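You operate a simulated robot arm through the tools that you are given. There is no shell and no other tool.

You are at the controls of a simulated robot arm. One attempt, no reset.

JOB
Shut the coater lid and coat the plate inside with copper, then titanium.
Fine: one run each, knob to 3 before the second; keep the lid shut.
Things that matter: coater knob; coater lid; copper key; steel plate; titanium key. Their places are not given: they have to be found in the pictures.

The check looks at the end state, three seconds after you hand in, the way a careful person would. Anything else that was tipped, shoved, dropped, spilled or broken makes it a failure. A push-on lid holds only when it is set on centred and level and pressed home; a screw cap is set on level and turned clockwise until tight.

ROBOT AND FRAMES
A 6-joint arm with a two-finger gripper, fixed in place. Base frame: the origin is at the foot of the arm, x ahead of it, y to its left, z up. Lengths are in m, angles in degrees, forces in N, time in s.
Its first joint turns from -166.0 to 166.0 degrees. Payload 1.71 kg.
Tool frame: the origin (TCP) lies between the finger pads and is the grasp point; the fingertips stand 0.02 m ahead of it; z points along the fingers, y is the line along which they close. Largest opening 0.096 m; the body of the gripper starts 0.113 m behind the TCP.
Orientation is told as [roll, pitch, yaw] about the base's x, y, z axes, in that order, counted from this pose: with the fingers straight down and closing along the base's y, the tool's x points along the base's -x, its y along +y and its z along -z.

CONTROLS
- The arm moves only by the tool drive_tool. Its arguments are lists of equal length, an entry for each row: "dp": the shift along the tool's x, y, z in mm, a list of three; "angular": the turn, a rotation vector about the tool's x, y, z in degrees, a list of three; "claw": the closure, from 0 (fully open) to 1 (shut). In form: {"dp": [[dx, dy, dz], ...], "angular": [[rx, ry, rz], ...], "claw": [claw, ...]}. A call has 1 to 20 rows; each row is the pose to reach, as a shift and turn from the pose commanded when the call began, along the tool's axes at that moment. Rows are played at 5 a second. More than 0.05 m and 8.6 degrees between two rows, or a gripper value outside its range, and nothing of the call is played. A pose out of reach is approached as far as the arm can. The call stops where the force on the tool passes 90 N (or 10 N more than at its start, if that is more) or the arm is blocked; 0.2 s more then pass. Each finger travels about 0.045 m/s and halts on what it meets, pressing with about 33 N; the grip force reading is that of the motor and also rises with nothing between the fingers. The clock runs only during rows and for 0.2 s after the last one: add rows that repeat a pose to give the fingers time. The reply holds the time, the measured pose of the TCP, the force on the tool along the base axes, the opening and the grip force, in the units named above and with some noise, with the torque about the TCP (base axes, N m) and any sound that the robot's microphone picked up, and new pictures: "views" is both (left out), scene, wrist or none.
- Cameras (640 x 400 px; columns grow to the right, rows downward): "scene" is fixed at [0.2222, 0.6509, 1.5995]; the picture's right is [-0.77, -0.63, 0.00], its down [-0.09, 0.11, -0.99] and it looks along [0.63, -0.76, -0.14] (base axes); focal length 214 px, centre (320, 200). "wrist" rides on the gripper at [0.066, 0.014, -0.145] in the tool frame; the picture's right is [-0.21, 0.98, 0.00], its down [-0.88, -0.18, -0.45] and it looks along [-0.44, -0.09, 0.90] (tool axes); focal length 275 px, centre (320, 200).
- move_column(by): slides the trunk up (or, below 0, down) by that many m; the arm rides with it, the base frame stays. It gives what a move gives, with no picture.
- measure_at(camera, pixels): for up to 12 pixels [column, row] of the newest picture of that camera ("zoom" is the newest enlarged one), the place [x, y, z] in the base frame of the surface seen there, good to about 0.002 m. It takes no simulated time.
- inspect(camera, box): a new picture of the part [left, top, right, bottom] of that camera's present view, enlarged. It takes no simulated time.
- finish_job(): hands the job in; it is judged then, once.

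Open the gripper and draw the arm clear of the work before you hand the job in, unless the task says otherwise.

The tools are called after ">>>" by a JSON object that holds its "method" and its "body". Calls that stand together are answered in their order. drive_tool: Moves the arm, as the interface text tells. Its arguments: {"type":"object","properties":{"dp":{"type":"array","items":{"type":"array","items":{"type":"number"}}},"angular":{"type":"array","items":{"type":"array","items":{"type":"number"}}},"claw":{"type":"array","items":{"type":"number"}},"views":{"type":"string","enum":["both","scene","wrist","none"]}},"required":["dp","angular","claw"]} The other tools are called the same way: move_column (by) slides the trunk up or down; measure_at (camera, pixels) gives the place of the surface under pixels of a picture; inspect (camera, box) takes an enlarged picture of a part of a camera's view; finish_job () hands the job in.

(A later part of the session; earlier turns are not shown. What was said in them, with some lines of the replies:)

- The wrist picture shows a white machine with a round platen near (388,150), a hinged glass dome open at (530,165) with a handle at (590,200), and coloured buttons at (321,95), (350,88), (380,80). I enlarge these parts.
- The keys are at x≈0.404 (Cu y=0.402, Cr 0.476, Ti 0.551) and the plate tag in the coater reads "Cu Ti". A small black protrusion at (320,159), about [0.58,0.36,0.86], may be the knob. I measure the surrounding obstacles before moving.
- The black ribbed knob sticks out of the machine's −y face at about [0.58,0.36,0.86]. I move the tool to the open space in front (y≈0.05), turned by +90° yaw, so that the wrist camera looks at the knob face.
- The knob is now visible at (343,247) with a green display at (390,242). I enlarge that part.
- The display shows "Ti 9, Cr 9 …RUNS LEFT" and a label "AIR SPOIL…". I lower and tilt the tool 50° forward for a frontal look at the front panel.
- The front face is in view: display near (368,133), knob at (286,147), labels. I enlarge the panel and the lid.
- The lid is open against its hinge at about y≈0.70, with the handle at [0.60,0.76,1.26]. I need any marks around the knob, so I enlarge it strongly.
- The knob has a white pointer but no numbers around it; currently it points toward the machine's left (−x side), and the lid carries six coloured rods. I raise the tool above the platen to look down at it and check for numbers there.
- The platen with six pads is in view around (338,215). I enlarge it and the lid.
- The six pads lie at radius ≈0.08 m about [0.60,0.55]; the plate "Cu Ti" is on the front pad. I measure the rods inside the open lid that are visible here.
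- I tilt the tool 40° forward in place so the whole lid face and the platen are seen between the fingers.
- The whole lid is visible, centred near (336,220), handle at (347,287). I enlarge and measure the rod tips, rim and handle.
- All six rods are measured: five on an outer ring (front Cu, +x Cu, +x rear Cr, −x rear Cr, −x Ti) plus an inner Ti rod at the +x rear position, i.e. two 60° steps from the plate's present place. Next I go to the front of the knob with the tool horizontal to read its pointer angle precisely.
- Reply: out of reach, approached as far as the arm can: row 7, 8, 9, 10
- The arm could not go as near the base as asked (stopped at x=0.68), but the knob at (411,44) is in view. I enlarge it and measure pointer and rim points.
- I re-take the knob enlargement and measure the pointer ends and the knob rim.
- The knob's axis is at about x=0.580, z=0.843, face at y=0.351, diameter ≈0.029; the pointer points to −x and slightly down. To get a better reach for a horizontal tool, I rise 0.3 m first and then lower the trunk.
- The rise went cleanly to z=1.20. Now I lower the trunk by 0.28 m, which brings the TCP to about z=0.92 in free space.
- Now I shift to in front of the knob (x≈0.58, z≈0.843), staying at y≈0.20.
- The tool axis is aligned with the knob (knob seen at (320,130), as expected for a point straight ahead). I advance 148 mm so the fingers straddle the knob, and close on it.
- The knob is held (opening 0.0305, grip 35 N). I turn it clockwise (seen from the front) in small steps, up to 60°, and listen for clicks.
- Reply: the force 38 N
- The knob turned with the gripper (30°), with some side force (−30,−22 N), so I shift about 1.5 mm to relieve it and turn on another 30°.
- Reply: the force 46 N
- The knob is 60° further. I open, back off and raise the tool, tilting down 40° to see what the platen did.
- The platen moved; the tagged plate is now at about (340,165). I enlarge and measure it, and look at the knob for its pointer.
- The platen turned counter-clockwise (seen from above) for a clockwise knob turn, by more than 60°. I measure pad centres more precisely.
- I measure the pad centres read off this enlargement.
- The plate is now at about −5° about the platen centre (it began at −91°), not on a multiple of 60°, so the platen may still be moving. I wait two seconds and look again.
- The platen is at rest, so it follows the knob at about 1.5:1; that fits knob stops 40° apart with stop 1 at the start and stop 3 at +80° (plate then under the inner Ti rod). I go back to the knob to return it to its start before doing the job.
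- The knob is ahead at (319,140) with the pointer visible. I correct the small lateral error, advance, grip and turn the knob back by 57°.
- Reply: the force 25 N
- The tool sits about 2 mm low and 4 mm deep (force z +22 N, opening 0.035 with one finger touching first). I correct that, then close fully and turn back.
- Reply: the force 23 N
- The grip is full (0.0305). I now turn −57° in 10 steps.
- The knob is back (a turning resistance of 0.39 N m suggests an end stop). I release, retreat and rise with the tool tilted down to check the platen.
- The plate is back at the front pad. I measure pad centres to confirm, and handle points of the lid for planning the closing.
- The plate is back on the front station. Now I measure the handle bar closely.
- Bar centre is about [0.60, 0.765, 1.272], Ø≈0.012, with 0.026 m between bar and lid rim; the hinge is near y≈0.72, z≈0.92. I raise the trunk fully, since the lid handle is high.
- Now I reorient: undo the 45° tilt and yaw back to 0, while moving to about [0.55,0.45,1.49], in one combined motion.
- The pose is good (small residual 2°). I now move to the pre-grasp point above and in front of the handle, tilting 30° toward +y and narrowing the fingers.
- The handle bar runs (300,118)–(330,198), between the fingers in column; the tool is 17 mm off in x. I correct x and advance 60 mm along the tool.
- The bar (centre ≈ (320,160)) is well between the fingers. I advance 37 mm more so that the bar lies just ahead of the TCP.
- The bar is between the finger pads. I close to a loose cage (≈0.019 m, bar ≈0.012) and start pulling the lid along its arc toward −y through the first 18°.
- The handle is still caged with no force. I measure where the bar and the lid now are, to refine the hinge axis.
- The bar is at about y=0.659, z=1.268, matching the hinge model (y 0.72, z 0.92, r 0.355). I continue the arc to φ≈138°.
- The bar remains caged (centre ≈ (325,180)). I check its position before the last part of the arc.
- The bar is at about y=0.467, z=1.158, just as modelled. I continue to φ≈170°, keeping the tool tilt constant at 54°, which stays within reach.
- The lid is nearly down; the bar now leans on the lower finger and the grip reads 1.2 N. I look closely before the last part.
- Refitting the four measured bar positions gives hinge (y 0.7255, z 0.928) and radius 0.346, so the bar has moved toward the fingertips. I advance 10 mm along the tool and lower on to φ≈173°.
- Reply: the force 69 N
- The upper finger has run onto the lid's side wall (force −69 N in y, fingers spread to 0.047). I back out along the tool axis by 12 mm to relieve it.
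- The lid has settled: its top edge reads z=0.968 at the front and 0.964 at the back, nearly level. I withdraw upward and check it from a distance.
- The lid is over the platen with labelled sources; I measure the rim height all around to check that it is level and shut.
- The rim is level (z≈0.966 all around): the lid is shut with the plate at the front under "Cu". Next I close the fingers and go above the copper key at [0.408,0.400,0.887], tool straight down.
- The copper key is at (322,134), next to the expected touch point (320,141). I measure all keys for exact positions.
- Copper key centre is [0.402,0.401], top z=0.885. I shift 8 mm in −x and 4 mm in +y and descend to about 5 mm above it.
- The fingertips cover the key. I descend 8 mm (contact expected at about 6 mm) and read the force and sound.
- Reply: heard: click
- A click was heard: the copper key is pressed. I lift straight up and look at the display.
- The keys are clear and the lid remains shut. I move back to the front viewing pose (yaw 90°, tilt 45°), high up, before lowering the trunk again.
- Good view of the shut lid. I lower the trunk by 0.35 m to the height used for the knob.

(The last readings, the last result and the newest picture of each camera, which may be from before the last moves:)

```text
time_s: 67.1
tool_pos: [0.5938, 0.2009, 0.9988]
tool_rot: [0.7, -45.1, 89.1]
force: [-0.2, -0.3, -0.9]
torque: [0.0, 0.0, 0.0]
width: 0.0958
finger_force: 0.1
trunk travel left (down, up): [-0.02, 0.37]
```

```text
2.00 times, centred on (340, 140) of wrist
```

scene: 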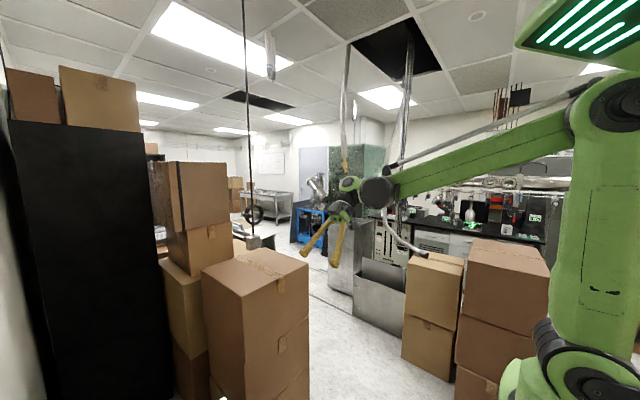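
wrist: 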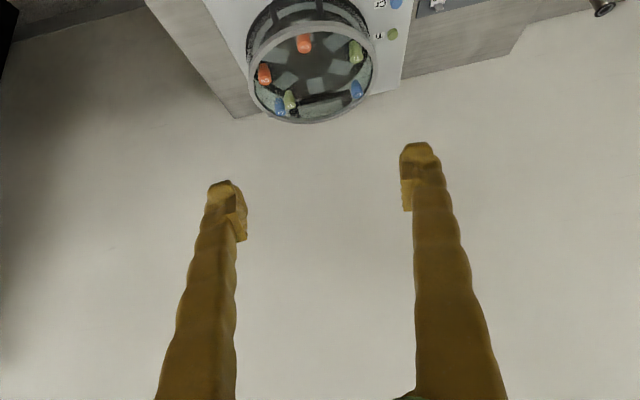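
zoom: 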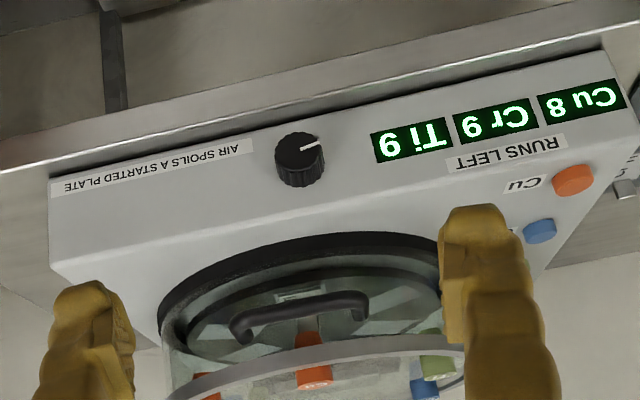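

The display now reads Cu 8, Cr 9, Ti 9: one copper run is done, with the knob pointer still at its first stop. I go to the knob standoff, pre-rolled by −20° so the full 80° turn fits in one grip.

>>> {"method": "drive_tool", "body": {"dp": [[12, 2.3, 24.6], [24, 4.6, 49], [36, 7, 74], [48, 9, 98.5], [59.5, 11.5, 123], [71.4, 13.8, 147.8], [71.4, 13.8, 147.8], [71.4, 13.8, 147.8]], "angular": [[1.31, -7.4, -3.16], [2.62, -14.8, -6.32], [3.9, -22.25, -9.5], [5.2, -29.7, -12.6], [6.5, -37.1, -15.8], [7.85, -44.5, -18.95], [7.85, -44.5, -18.95], [7.85, -44.5, -18.95]], "claw": [0.1, 0.2, 0.3, 0.4, 0.5, 0.5, 0.5, 0.5], "views": "wrist"}}

```text
time_s: 68.9
tool_pos: [0.5755, 0.2582, 0.8459]
tool_rot: [-90.3, -70.5, 179.9]
force: [-0.6, 0.4, 0.0]
torque: [-0.03, -0.02, 0.0]
width: 0.0479
finger_force: 0.1
trunk travel left (down, up): [-0.02, 0.37]
```

wrist: 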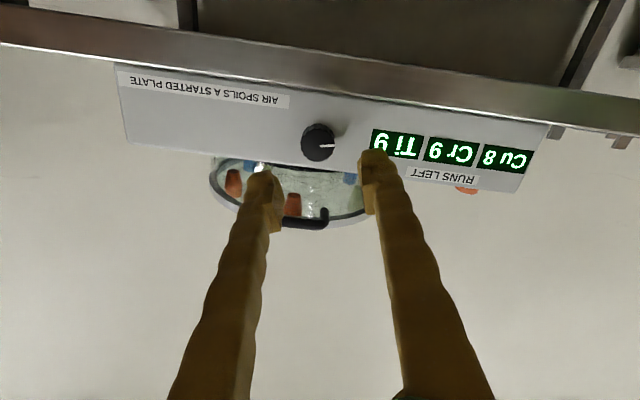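

Roll is −19.5°, and the knob at (318,143) is straight ahead. I correct a few mm, advance and grip it.

>>> {"method": "drive_tool", "body": {"dp": [[3.9, -3.4, 0], [3.9, -3.4, 30], [3.9, -3.4, 60], [3.9, -3.4, 88], [3.9, -3.4, 88], [3.9, -3.4, 88]], "angular": [[0, 0, 0], [0, 0, 0], [0, 0, 0], [0, 0, 0], [0, 0, 0], [0, 0, 0]], "claw": [0.52, 0.52, 0.52, 0.52, 0.52, 0.52], "views": "wrist"}}

```text
time_s: 70.3
tool_pos: [0.5826, 0.3462, 0.8421]
tool_rot: [-90.2, -70.5, 179.7]
force: [0.3, 0.2, 0.7]
torque: [-0.01, 0.01, 0.01]
width: 0.0461
finger_force: 0.1
trunk travel left (down, up): [-0.02, 0.37]
```

wrist: 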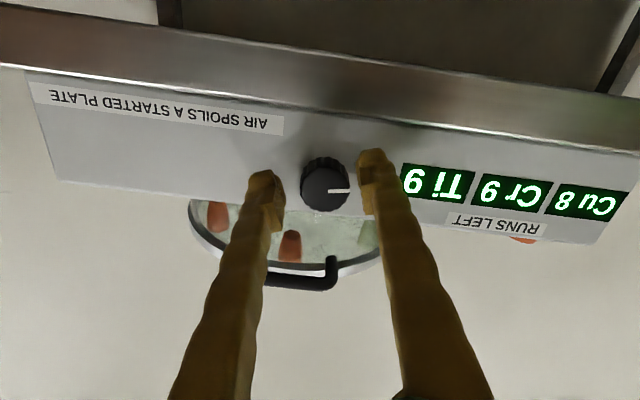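

The tool is about 2.5 mm off in x; I correct that and close on the knob.

>>> {"method": "drive_tool", "body": {"dp": [[-2.1, 1.9, 0], [-2.1, 1.9, 0], [-2.1, 1.9, 0], [-2.1, 1.9, 0], [-2.1, 1.9, 0]], "angular": [[0, 0, 0], [0, 0, 0], [0, 0, 0], [0, 0, 0], [0, 0, 0]], "claw": [0.55, 0.7, 0.8, 0.8, 0.8], "views": "wrist"}}

```text
time_s: 71.5
tool_pos: [0.5813, 0.3466, 0.8438]
tool_rot: [-90.2, -70.6, 179.9]
force: [-12.1, -3.1, -6.3]
torque: [-0.07, 0.01, 0.14]
width: 0.0306
finger_force: 34.5
trunk travel left (down, up): [-0.02, 0.37]
```

wrist: 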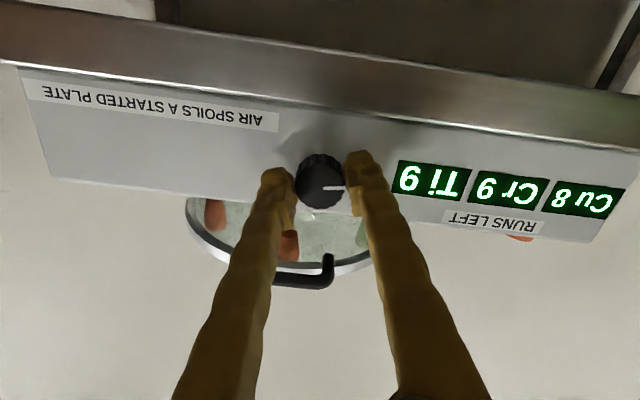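

The knob is gripped (0.0306). I turn clockwise 40° with a small centring shift.

>>> {"method": "drive_tool", "body": {"dp": [[0.1, 0.9, 0], [0.1, 0.9, 0], [0.1, 0.9, 0], [0.1, 0.9, 0], [0.1, 0.9, 0], [0.1, 0.9, 0], [0.1, 0.9, 0], [0.1, 0.9, 0]], "angular": [[0, 0, 5], [0, 0, 10], [0, 0, 15], [0, 0, 20], [0, 0, 25], [0, 0, 30], [0, 0, 35], [0, 0, 40]], "claw": [0.8, 0.8, 0.8, 0.8, 0.8, 0.8, 0.8, 0.8], "views": "wrist"}}

```text
time_s: 73.3
tool_pos: [0.5782, 0.3442, 0.843]
tool_rot: [90.4, -69.3, -0.7]
force: [7.1, 11.1, 20.9]
torque: [0.3, -0.02, -0.13]
width: 0.0305
finger_force: 34.9
trunk travel left (down, up): [-0.02, 0.37]
```

wrist: 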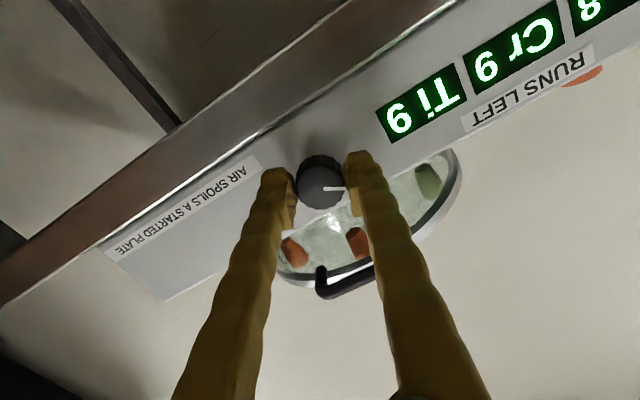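

It turned 40° with the pointer still aligned to the fingers. I turn the remaining 40°.

>>> {"method": "drive_tool", "body": {"dp": [[-0.8, 0, 0], [-0.8, 0, 0], [-0.8, 0, 0], [-0.8, 0, 0], [-0.8, 0, 0], [-0.8, 0, 0], [-0.8, 0, 0], [-0.8, 0, 0]], "angular": [[0, 0, 5], [0, 0, 10], [0, 0, 15], [0, 0, 20], [0, 0, 25], [0, 0, 30], [0, 0, 35], [0, 0, 40]], "claw": [0.8, 0.8, 0.8, 0.8, 0.8, 0.8, 0.8, 0.8], "views": "wrist"}}

```text
time_s: 75.1
tool_pos: [0.5797, 0.3451, 0.8436]
tool_rot: [90.1, -29.4, -0.4]
force: [-19.8, -9.6, -20.7]
torque: [-0.32, -0.03, 0.31]
width: 0.0303
finger_force: 34.8
trunk travel left (down, up): [-0.02, 0.37]
```

wrist: 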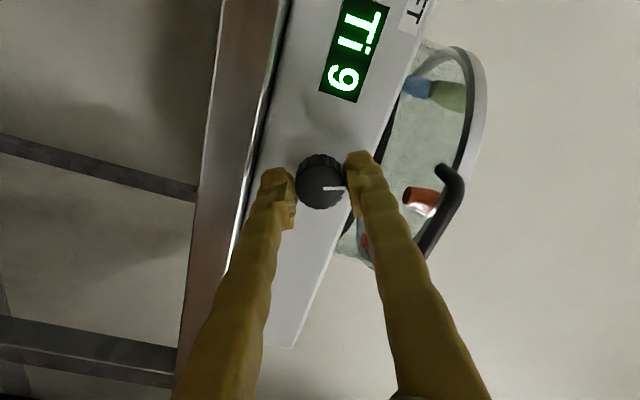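

Roll is now 60.6°, i.e. 80° of knob turn. I release, retreat and rise to look at the platen through the lid.

>>> {"method": "drive_tool", "body": {"dp": [[0, 0, 0], [0, 0, 0], [0, 0, 0], [0, 0, -40], [0, 0, -80], [-24, 41, -92], [-48, 82, -103], [-72, 124, -115], [-95, 165, -127], [-119, 206, -138], [-143, 247, -150], [-143, 247, -150]], "angular": [[0, 0, 0], [0, 0, 0], [0, 0, 0], [0, 0, 0], [0, 0, 0], [7, 4, 0], [14, 8, 0], [20.8, 12, 0], [27.7, 16, 0], [34.6, 20, 0], [39, 22.5, 0], [39, 22.5, 0]], "claw": [0.65, 0.5, 0.5, 0.4, 0.2, 0, 0, 0, 0, 0, 0, 0], "views": "wrist"}}

>>> {"method": "inspect", "body": {"camera": "wrist", "box": [210, 20, 450, 240]}}

```text
time_s: 77.7
tool_pos: [0.5836, 0.1969, 1.1308]
tool_rot: [41.1, -20.1, 21.7]
force: [0.2, 0.3, 0.0]
torque: [0.06, -0.01, 0.02]
width: 0.0962
finger_force: 0.1
trunk travel left (down, up): [-0.02, 0.37]
```

wrist: 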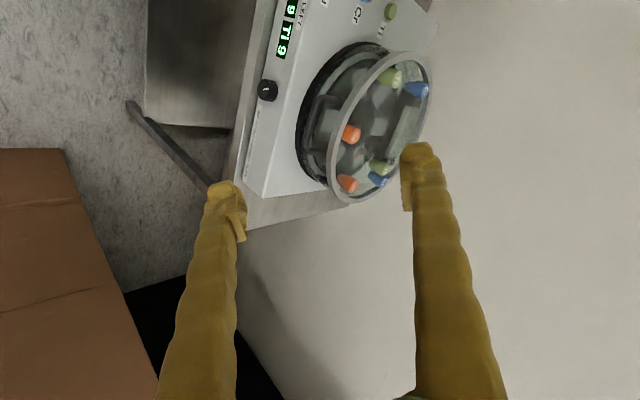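

```text
1.82 times, centred on (330, 130) of wrist
```

zoom: 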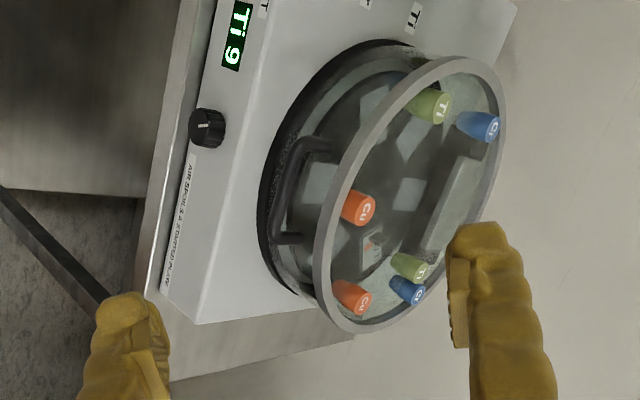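

The labelled plate is visible through the lid near the inner Ti rod. I enlarge it and measure the pads.

>>> {"method": "inspect", "body": {"camera": "wrist", "box": [290, 45, 440, 205]}}

```text
2.50 times, centred on (365, 125) of wrist
```

zoom: 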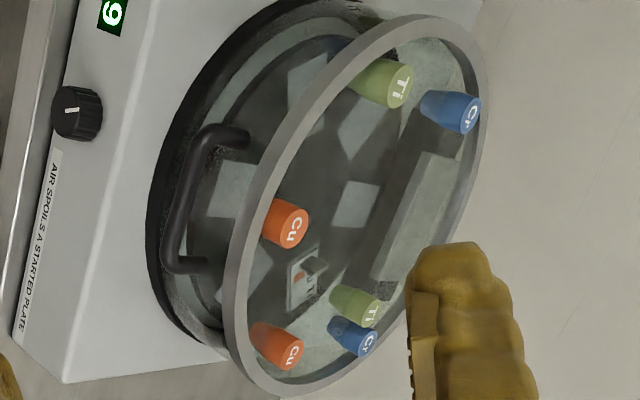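

The plate at (303,280) shows a copper-coloured patch. I measure it and the other pads through the glass.

>>> {"method": "measure_at", "body": {"camera": "zoom", "pixels": [[302, 280], [355, 206], [358, 135], [305, 90], [232, 190], [312, 265], [296, 300], [292, 262], [70, 108], [72, 95], [250, 285], [215, 190]]}}

>>> {"method": "inspect", "body": {"camera": "wrist", "box": [330, 130, 390, 200]}}

>>> {"method": "inspect", "body": {"camera": "wrist", "box": [250, 70, 290, 110]}}

```text
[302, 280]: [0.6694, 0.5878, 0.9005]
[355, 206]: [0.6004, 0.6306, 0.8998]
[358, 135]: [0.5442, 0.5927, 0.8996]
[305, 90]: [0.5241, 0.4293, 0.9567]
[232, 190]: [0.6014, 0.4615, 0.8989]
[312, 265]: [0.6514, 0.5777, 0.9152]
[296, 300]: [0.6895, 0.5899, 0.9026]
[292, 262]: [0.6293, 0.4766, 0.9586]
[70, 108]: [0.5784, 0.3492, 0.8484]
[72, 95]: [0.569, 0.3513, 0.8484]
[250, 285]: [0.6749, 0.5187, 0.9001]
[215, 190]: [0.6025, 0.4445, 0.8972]
```

```text
5.71 times, centred on (360, 165) of wrist
```

zoom: 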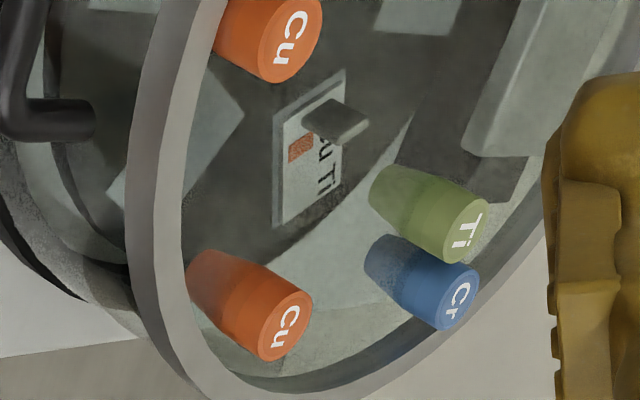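

```text
10.00 times, centred on (270, 90) of wrist
```

zoom: 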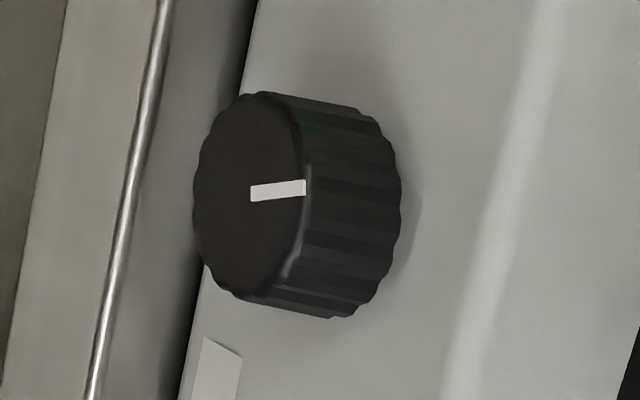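

The plate sits at [0.669,0.588], exactly on the third station under the inner Ti source, and already carries its copper patch; knob is at 3. I raise the trunk again before going to the titanium key.

>>> {"method": "move_column", "body": {"by": 0.28}}

```text
time_s: 80.5
tool_pos: [0.584, 0.1961, 1.4105]
tool_rot: [41.0, -20.2, 21.6]
force: [-0.2, -0.4, 0.0]
torque: [-0.03, 0.02, 0.01]
width: 0.096
finger_force: 0.1
trunk travel left (down, up): [-0.3, 0.09]
```

Now I reorient to straight down (yaw 0) while moving to above the titanium key at [0.402,0.550], staying high over the lid, and close the fingers.

>>> {"method": "drive_tool", "body": {"dp": [[13, 7, 42], [27, 14, 84], [40, 21, 126], [53, 29, 168], [67, 36, 210], [80, 43, 252], [93, 50, 294], [107, 57, 336], [120, 64, 378], [133, 71, 420], [147, 79, 462], [160, 86, 504], [160, 86, 504]], "angular": [[3.7, 1, 2.4], [7.3, 2, 4.7], [11, 3, 7.1], [14.6, 3.9, 9.5], [18.3, 4.9, 11.8], [22, 5.9, 14.2], [25.6, 6.9, 16.6], [29.3, 7.9, 18.9], [32.9, 8.9, 21.3], [36.6, 9.8, 23.7], [40.2, 10.8, 26], [43.9, 11.8, 28.4], [43.9, 11.8, 28.4]], "claw": [0.2, 0.4, 0.6, 0.8, 1, 1, 1, 1, 1, 1, 1, 1, 1]}}

```text
time_s: 83.3
tool_pos: [0.4019, 0.5527, 1.0506]
tool_rot: [0.0, 0.6, -0.4]
force: [0.4, 1.0, 0.2]
torque: [-0.1, 0.04, -0.01]
width: 0.0003
finger_force: 29.0
trunk travel left (down, up): [-0.3, 0.09]
```

scene: 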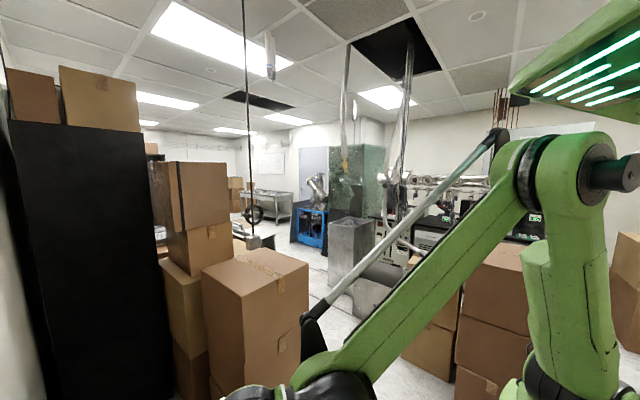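
wrist: 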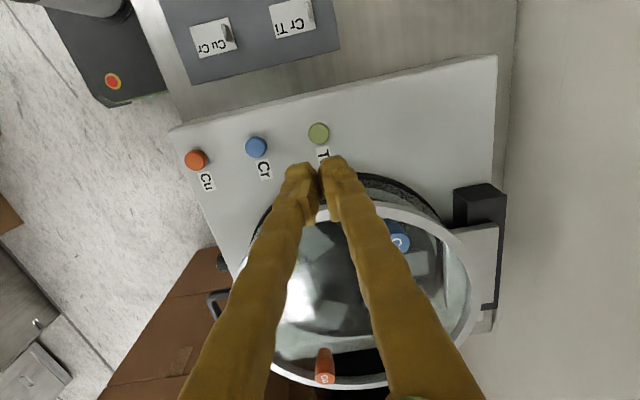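

The tool is above the Ti key, seen at (319,132). I measure it to place the press precisely.

>>> {"method": "measure_at", "body": {"camera": "wrist", "pixels": [[319, 131], [310, 131], [328, 131], [319, 124], [319, 139], [256, 145]]}}

```text
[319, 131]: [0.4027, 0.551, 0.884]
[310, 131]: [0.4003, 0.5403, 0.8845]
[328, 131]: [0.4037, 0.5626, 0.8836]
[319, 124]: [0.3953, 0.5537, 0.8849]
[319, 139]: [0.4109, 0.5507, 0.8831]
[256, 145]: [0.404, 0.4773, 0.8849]
```

The Ti key centre is [0.4025,0.551], the tool is within 1.5 mm. I descend to about 5 mm above it.

>>> {"method": "drive_tool", "body": {"dp": [[0, -1.5, 40], [0, -1.5, 80], [0, -1.5, 115], [0, -1.5, 139], [0, -1.5, 139]], "angular": [[0, 0, 0], [0, 0, 0], [0, 0, 0], [0, 0, 0], [0, 0, 0]], "claw": [1, 1, 1, 1, 1], "views": "wrist"}}

>>> {"method": "inspect", "body": {"camera": "wrist", "box": [250, 100, 410, 240]}}

```text
time_s: 84.5
tool_pos: [0.4004, 0.549, 0.9121]
tool_rot: [0.1, 0.6, -0.4]
force: [-0.4, 0.4, 0.4]
torque: [0.0, 0.01, -0.01]
width: 0.0001
finger_force: 29.0
trunk travel left (down, up): [-0.3, 0.09]
```

wrist: 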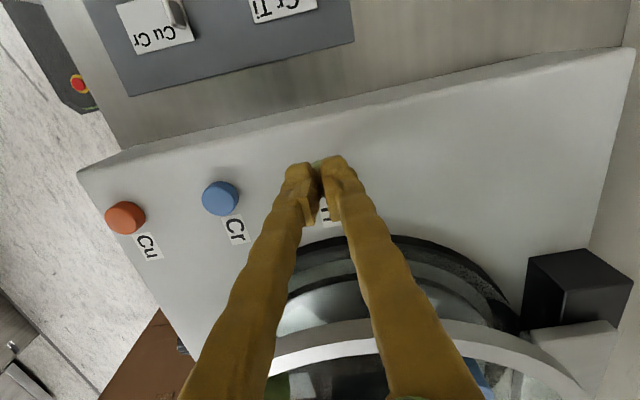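

```text
2.86 times, centred on (330, 170) of wrist
```

zoom: 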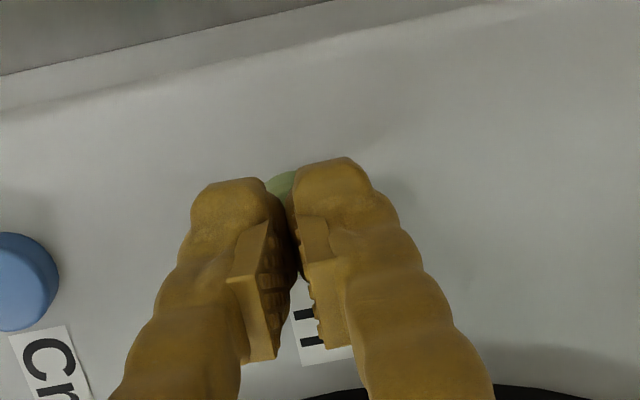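

The fingertips cover the green key. I shift 2 mm and press 10 mm down, as the copper key clicked at TCP z≈0.900.

>>> {"method": "drive_tool", "body": {"dp": [[-2, 2, 0], [-2, 2, 4], [-2, 2, 7], [-2, 2, 9]], "angular": [[0, 0, 0], [0, 0, 0], [0, 0, 0], [0, 0, 0]], "claw": [1, 1, 1, 1], "views": "none"}}

```text
time_s: 85.5
tool_pos: [0.4002, 0.5514, 0.9048]
tool_rot: [0.0, 0.5, -0.4]
force: [-0.1, 0.2, 0.5]
torque: [-0.04, -0.04, 0.01]
width: 0.0
finger_force: 29.7
trunk travel left (down, up): [-0.3, 0.09]
```

No contact yet (force 0.5 N, TCP z=0.905). I press 4 mm further.

>>> {"method": "drive_tool", "body": {"dp": [[0, 0, 2], [0, 0, 4]], "angular": [[0, 0, 0], [0, 0, 0]], "claw": [1, 1], "views": "none"}}

```text
time_s: 86.1
tool_pos: [0.4022, 0.5513, 0.9008]
tool_rot: [0.1, 0.5, -0.2]
force: [2.1, 1.1, 4.1]
torque: [0.0, -0.05, 0.0]
width: 0.0061
finger_force: 29.1
trunk travel left (down, up): [-0.3, 0.09]
heard: click
```

A click was heard. I lift straight up and away.

>>> {"method": "drive_tool", "body": {"dp": [[0, 0, -30], [0, 0, -70], [0, 0, -110], [0, 0, -150], [0, 0, -150]], "angular": [[0, 0, 0], [0, 0, 0], [0, 0, 0], [0, 0, 0], [0, 0, 0]], "claw": [1, 1, 1, 1, 1], "views": "wrist"}}

```text
time_s: 87.3
tool_pos: [0.4053, 0.5525, 1.0541]
tool_rot: [0.1, 0.6, -0.3]
force: [-0.1, 0.3, -0.2]
torque: [0.05, 0.0, -0.03]
width: 0.0
finger_force: 29.5
trunk travel left (down, up): [-0.3, 0.09]
```

wrist: 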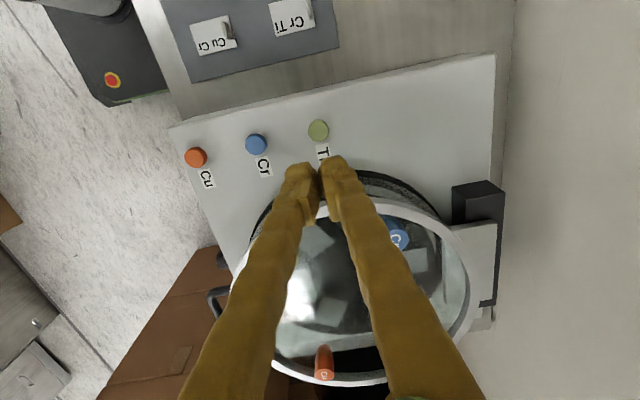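

Keys and lid are undisturbed. I return to the front viewing pose with open fingers to check the display and the plate.

>>> {"method": "drive_tool", "body": {"dp": [[-5, -10, -42], [-20, -38, -73], [-37, -70, -98], [-54, -102, -122], [-70, -134, -145], [-87, -165, -167], [-104, -197, -190], [-120, -228, -212], [-137, -260, -234], [-153, -290, -256], [-169, -320, -278], [-185, -350, -300], [-185, -350, -300]], "angular": [[-2.93, -2.93, -7.08], [-5.87, -5.87, -14.15], [-8.8, -8.8, -21.2], [-11.73, -11.73, -28.3], [-14.67, -14.67, -35.4], [-17.6, -17.6, -42.45], [-20.5, -20.5, -49.5], [-23.5, -23.5, -56.6], [-26.4, -26.4, -63.7], [-29.3, -29.3, -70.75], [-32.3, -32.3, -77.8], [-35.2, -35.2, -84.9], [-35.2, -35.2, -84.9]], "claw": [1, 0.8, 0.6, 0.4, 0.2, 0, 0, 0, 0, 0, 0, 0, 0], "views": "wrist"}}

>>> {"method": "inspect", "body": {"camera": "wrist", "box": [220, 0, 440, 150]}}

```text
time_s: 90.1
tool_pos: [0.5885, 0.1979, 1.3482]
tool_rot: [0.7, -45.2, 89.2]
force: [0.8, -0.6, 0.1]
torque: [0.01, 0.06, 0.02]
width: 0.0959
finger_force: 0.0
trunk travel left (down, up): [-0.3, 0.09]
```

wrist: 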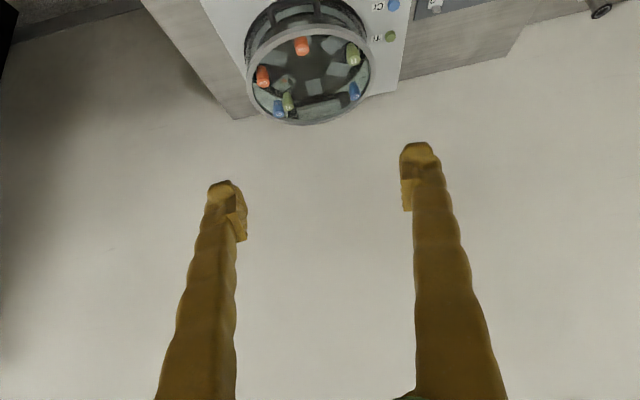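

```text
2.67 times, centred on (330, 75) of wrist
```

zoom: 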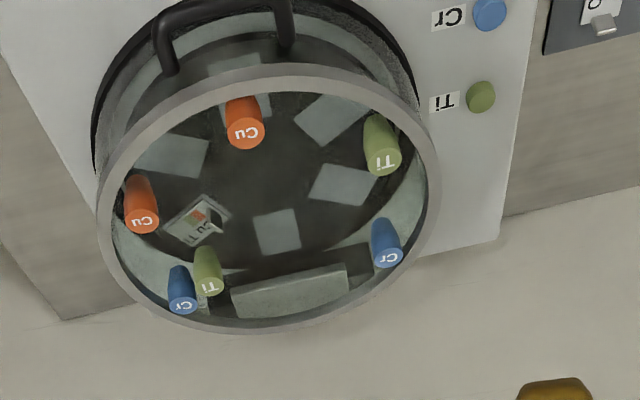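

I enlarge the plate for its coating patches and tilt the tool back by 25° to bring the display into view.

>>> {"method": "inspect", "body": {"camera": "wrist", "box": [260, 55, 320, 115]}}

>>> {"method": "drive_tool", "body": {"dp": [[0, 0, -10], [10, 0, -20], [20, 0, -30], [20, 0, -30]], "angular": [[0, 8, 0], [0, 16, 0], [0, 24, 0], [0, 24, 0]], "claw": [0, 0, 0, 0]}}

>>> {"method": "inspect", "body": {"camera": "wrist", "box": [230, 40, 450, 200]}}

```text
6.67 times, centred on (290, 85) of wrist
```

zoom: 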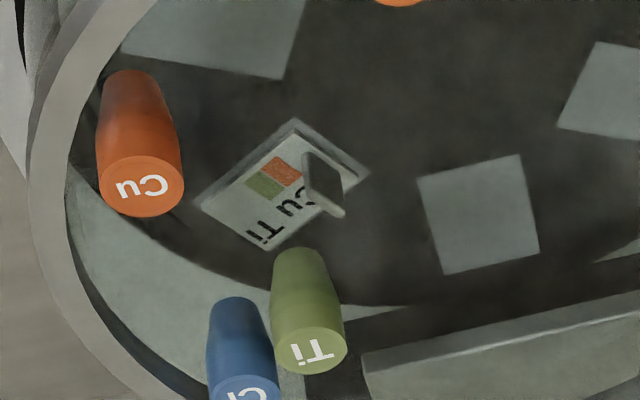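

```text
time_s: 91.1
tool_pos: [0.5874, 0.1644, 1.3547]
tool_rot: [0.6, -21.1, 89.5]
force: [-0.2, -0.1, 0.3]
torque: [0.03, -0.02, 0.01]
width: 0.0962
finger_force: 0.1
trunk travel left (down, up): [-0.3, 0.09]
```

scene: 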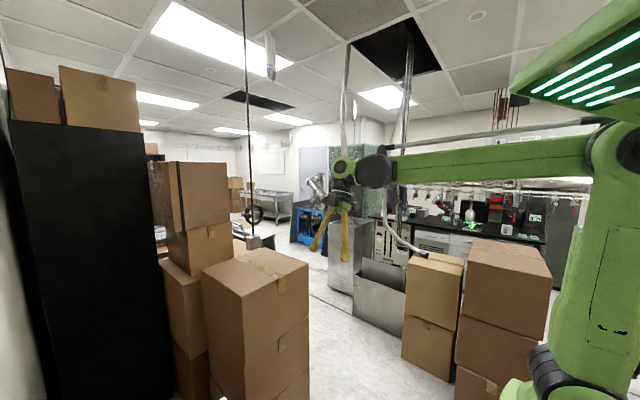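
wrist: 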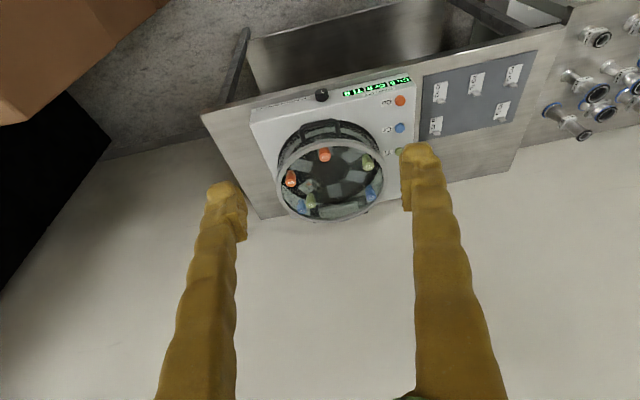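

```text
2.50 times, centred on (340, 120) of wrist
```

zoom: 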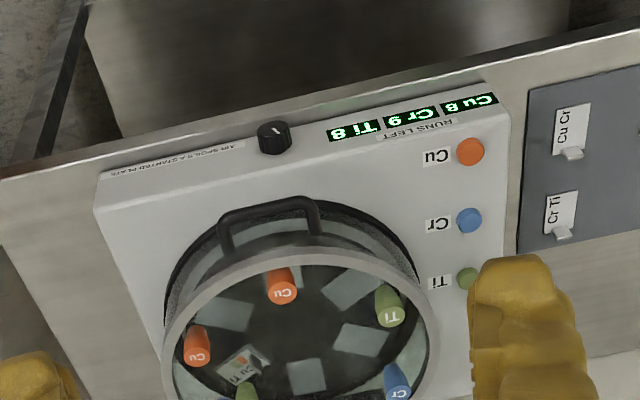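

The display reads Cu 8, Cr 9, Ti 8, the plate under the shut lid carries the copper patch and then the titanium patch, and everything else is in place. The gripper is open and the arm is clear, so I hand in.

>>> {"method": "finish_job", "body": {}}

```text
The job is handed in.
```

The lid is shut, and the plate has been coated with copper and then titanium, one run each. I've handed the job in; no verdict came back.

- **Runs:** the display went from 9 left each to Cu 8, Cr 9, Ti 8. The plate shows an orange patch and a green patch next to each other.
- **Knob:** there are no numbers around it, so I worked out position 3. I took the starting position as 1. The third stop is 80° clockwise and puts the plate under the inner titanium source. I turned it there between the two runs.
- **Test turn:** before shutting the lid, I turned the knob partway to see how it moves the platen, then turned it back. No run had started.
- **Lid:** it measured level all the way round after closing, and I didn't open it again. As it came down, one finger pressed the lid's side wall at about 69 N. I backed off, and the lid settled shut with no visible damage.

The gripper is open and the arm is clear of the coater.
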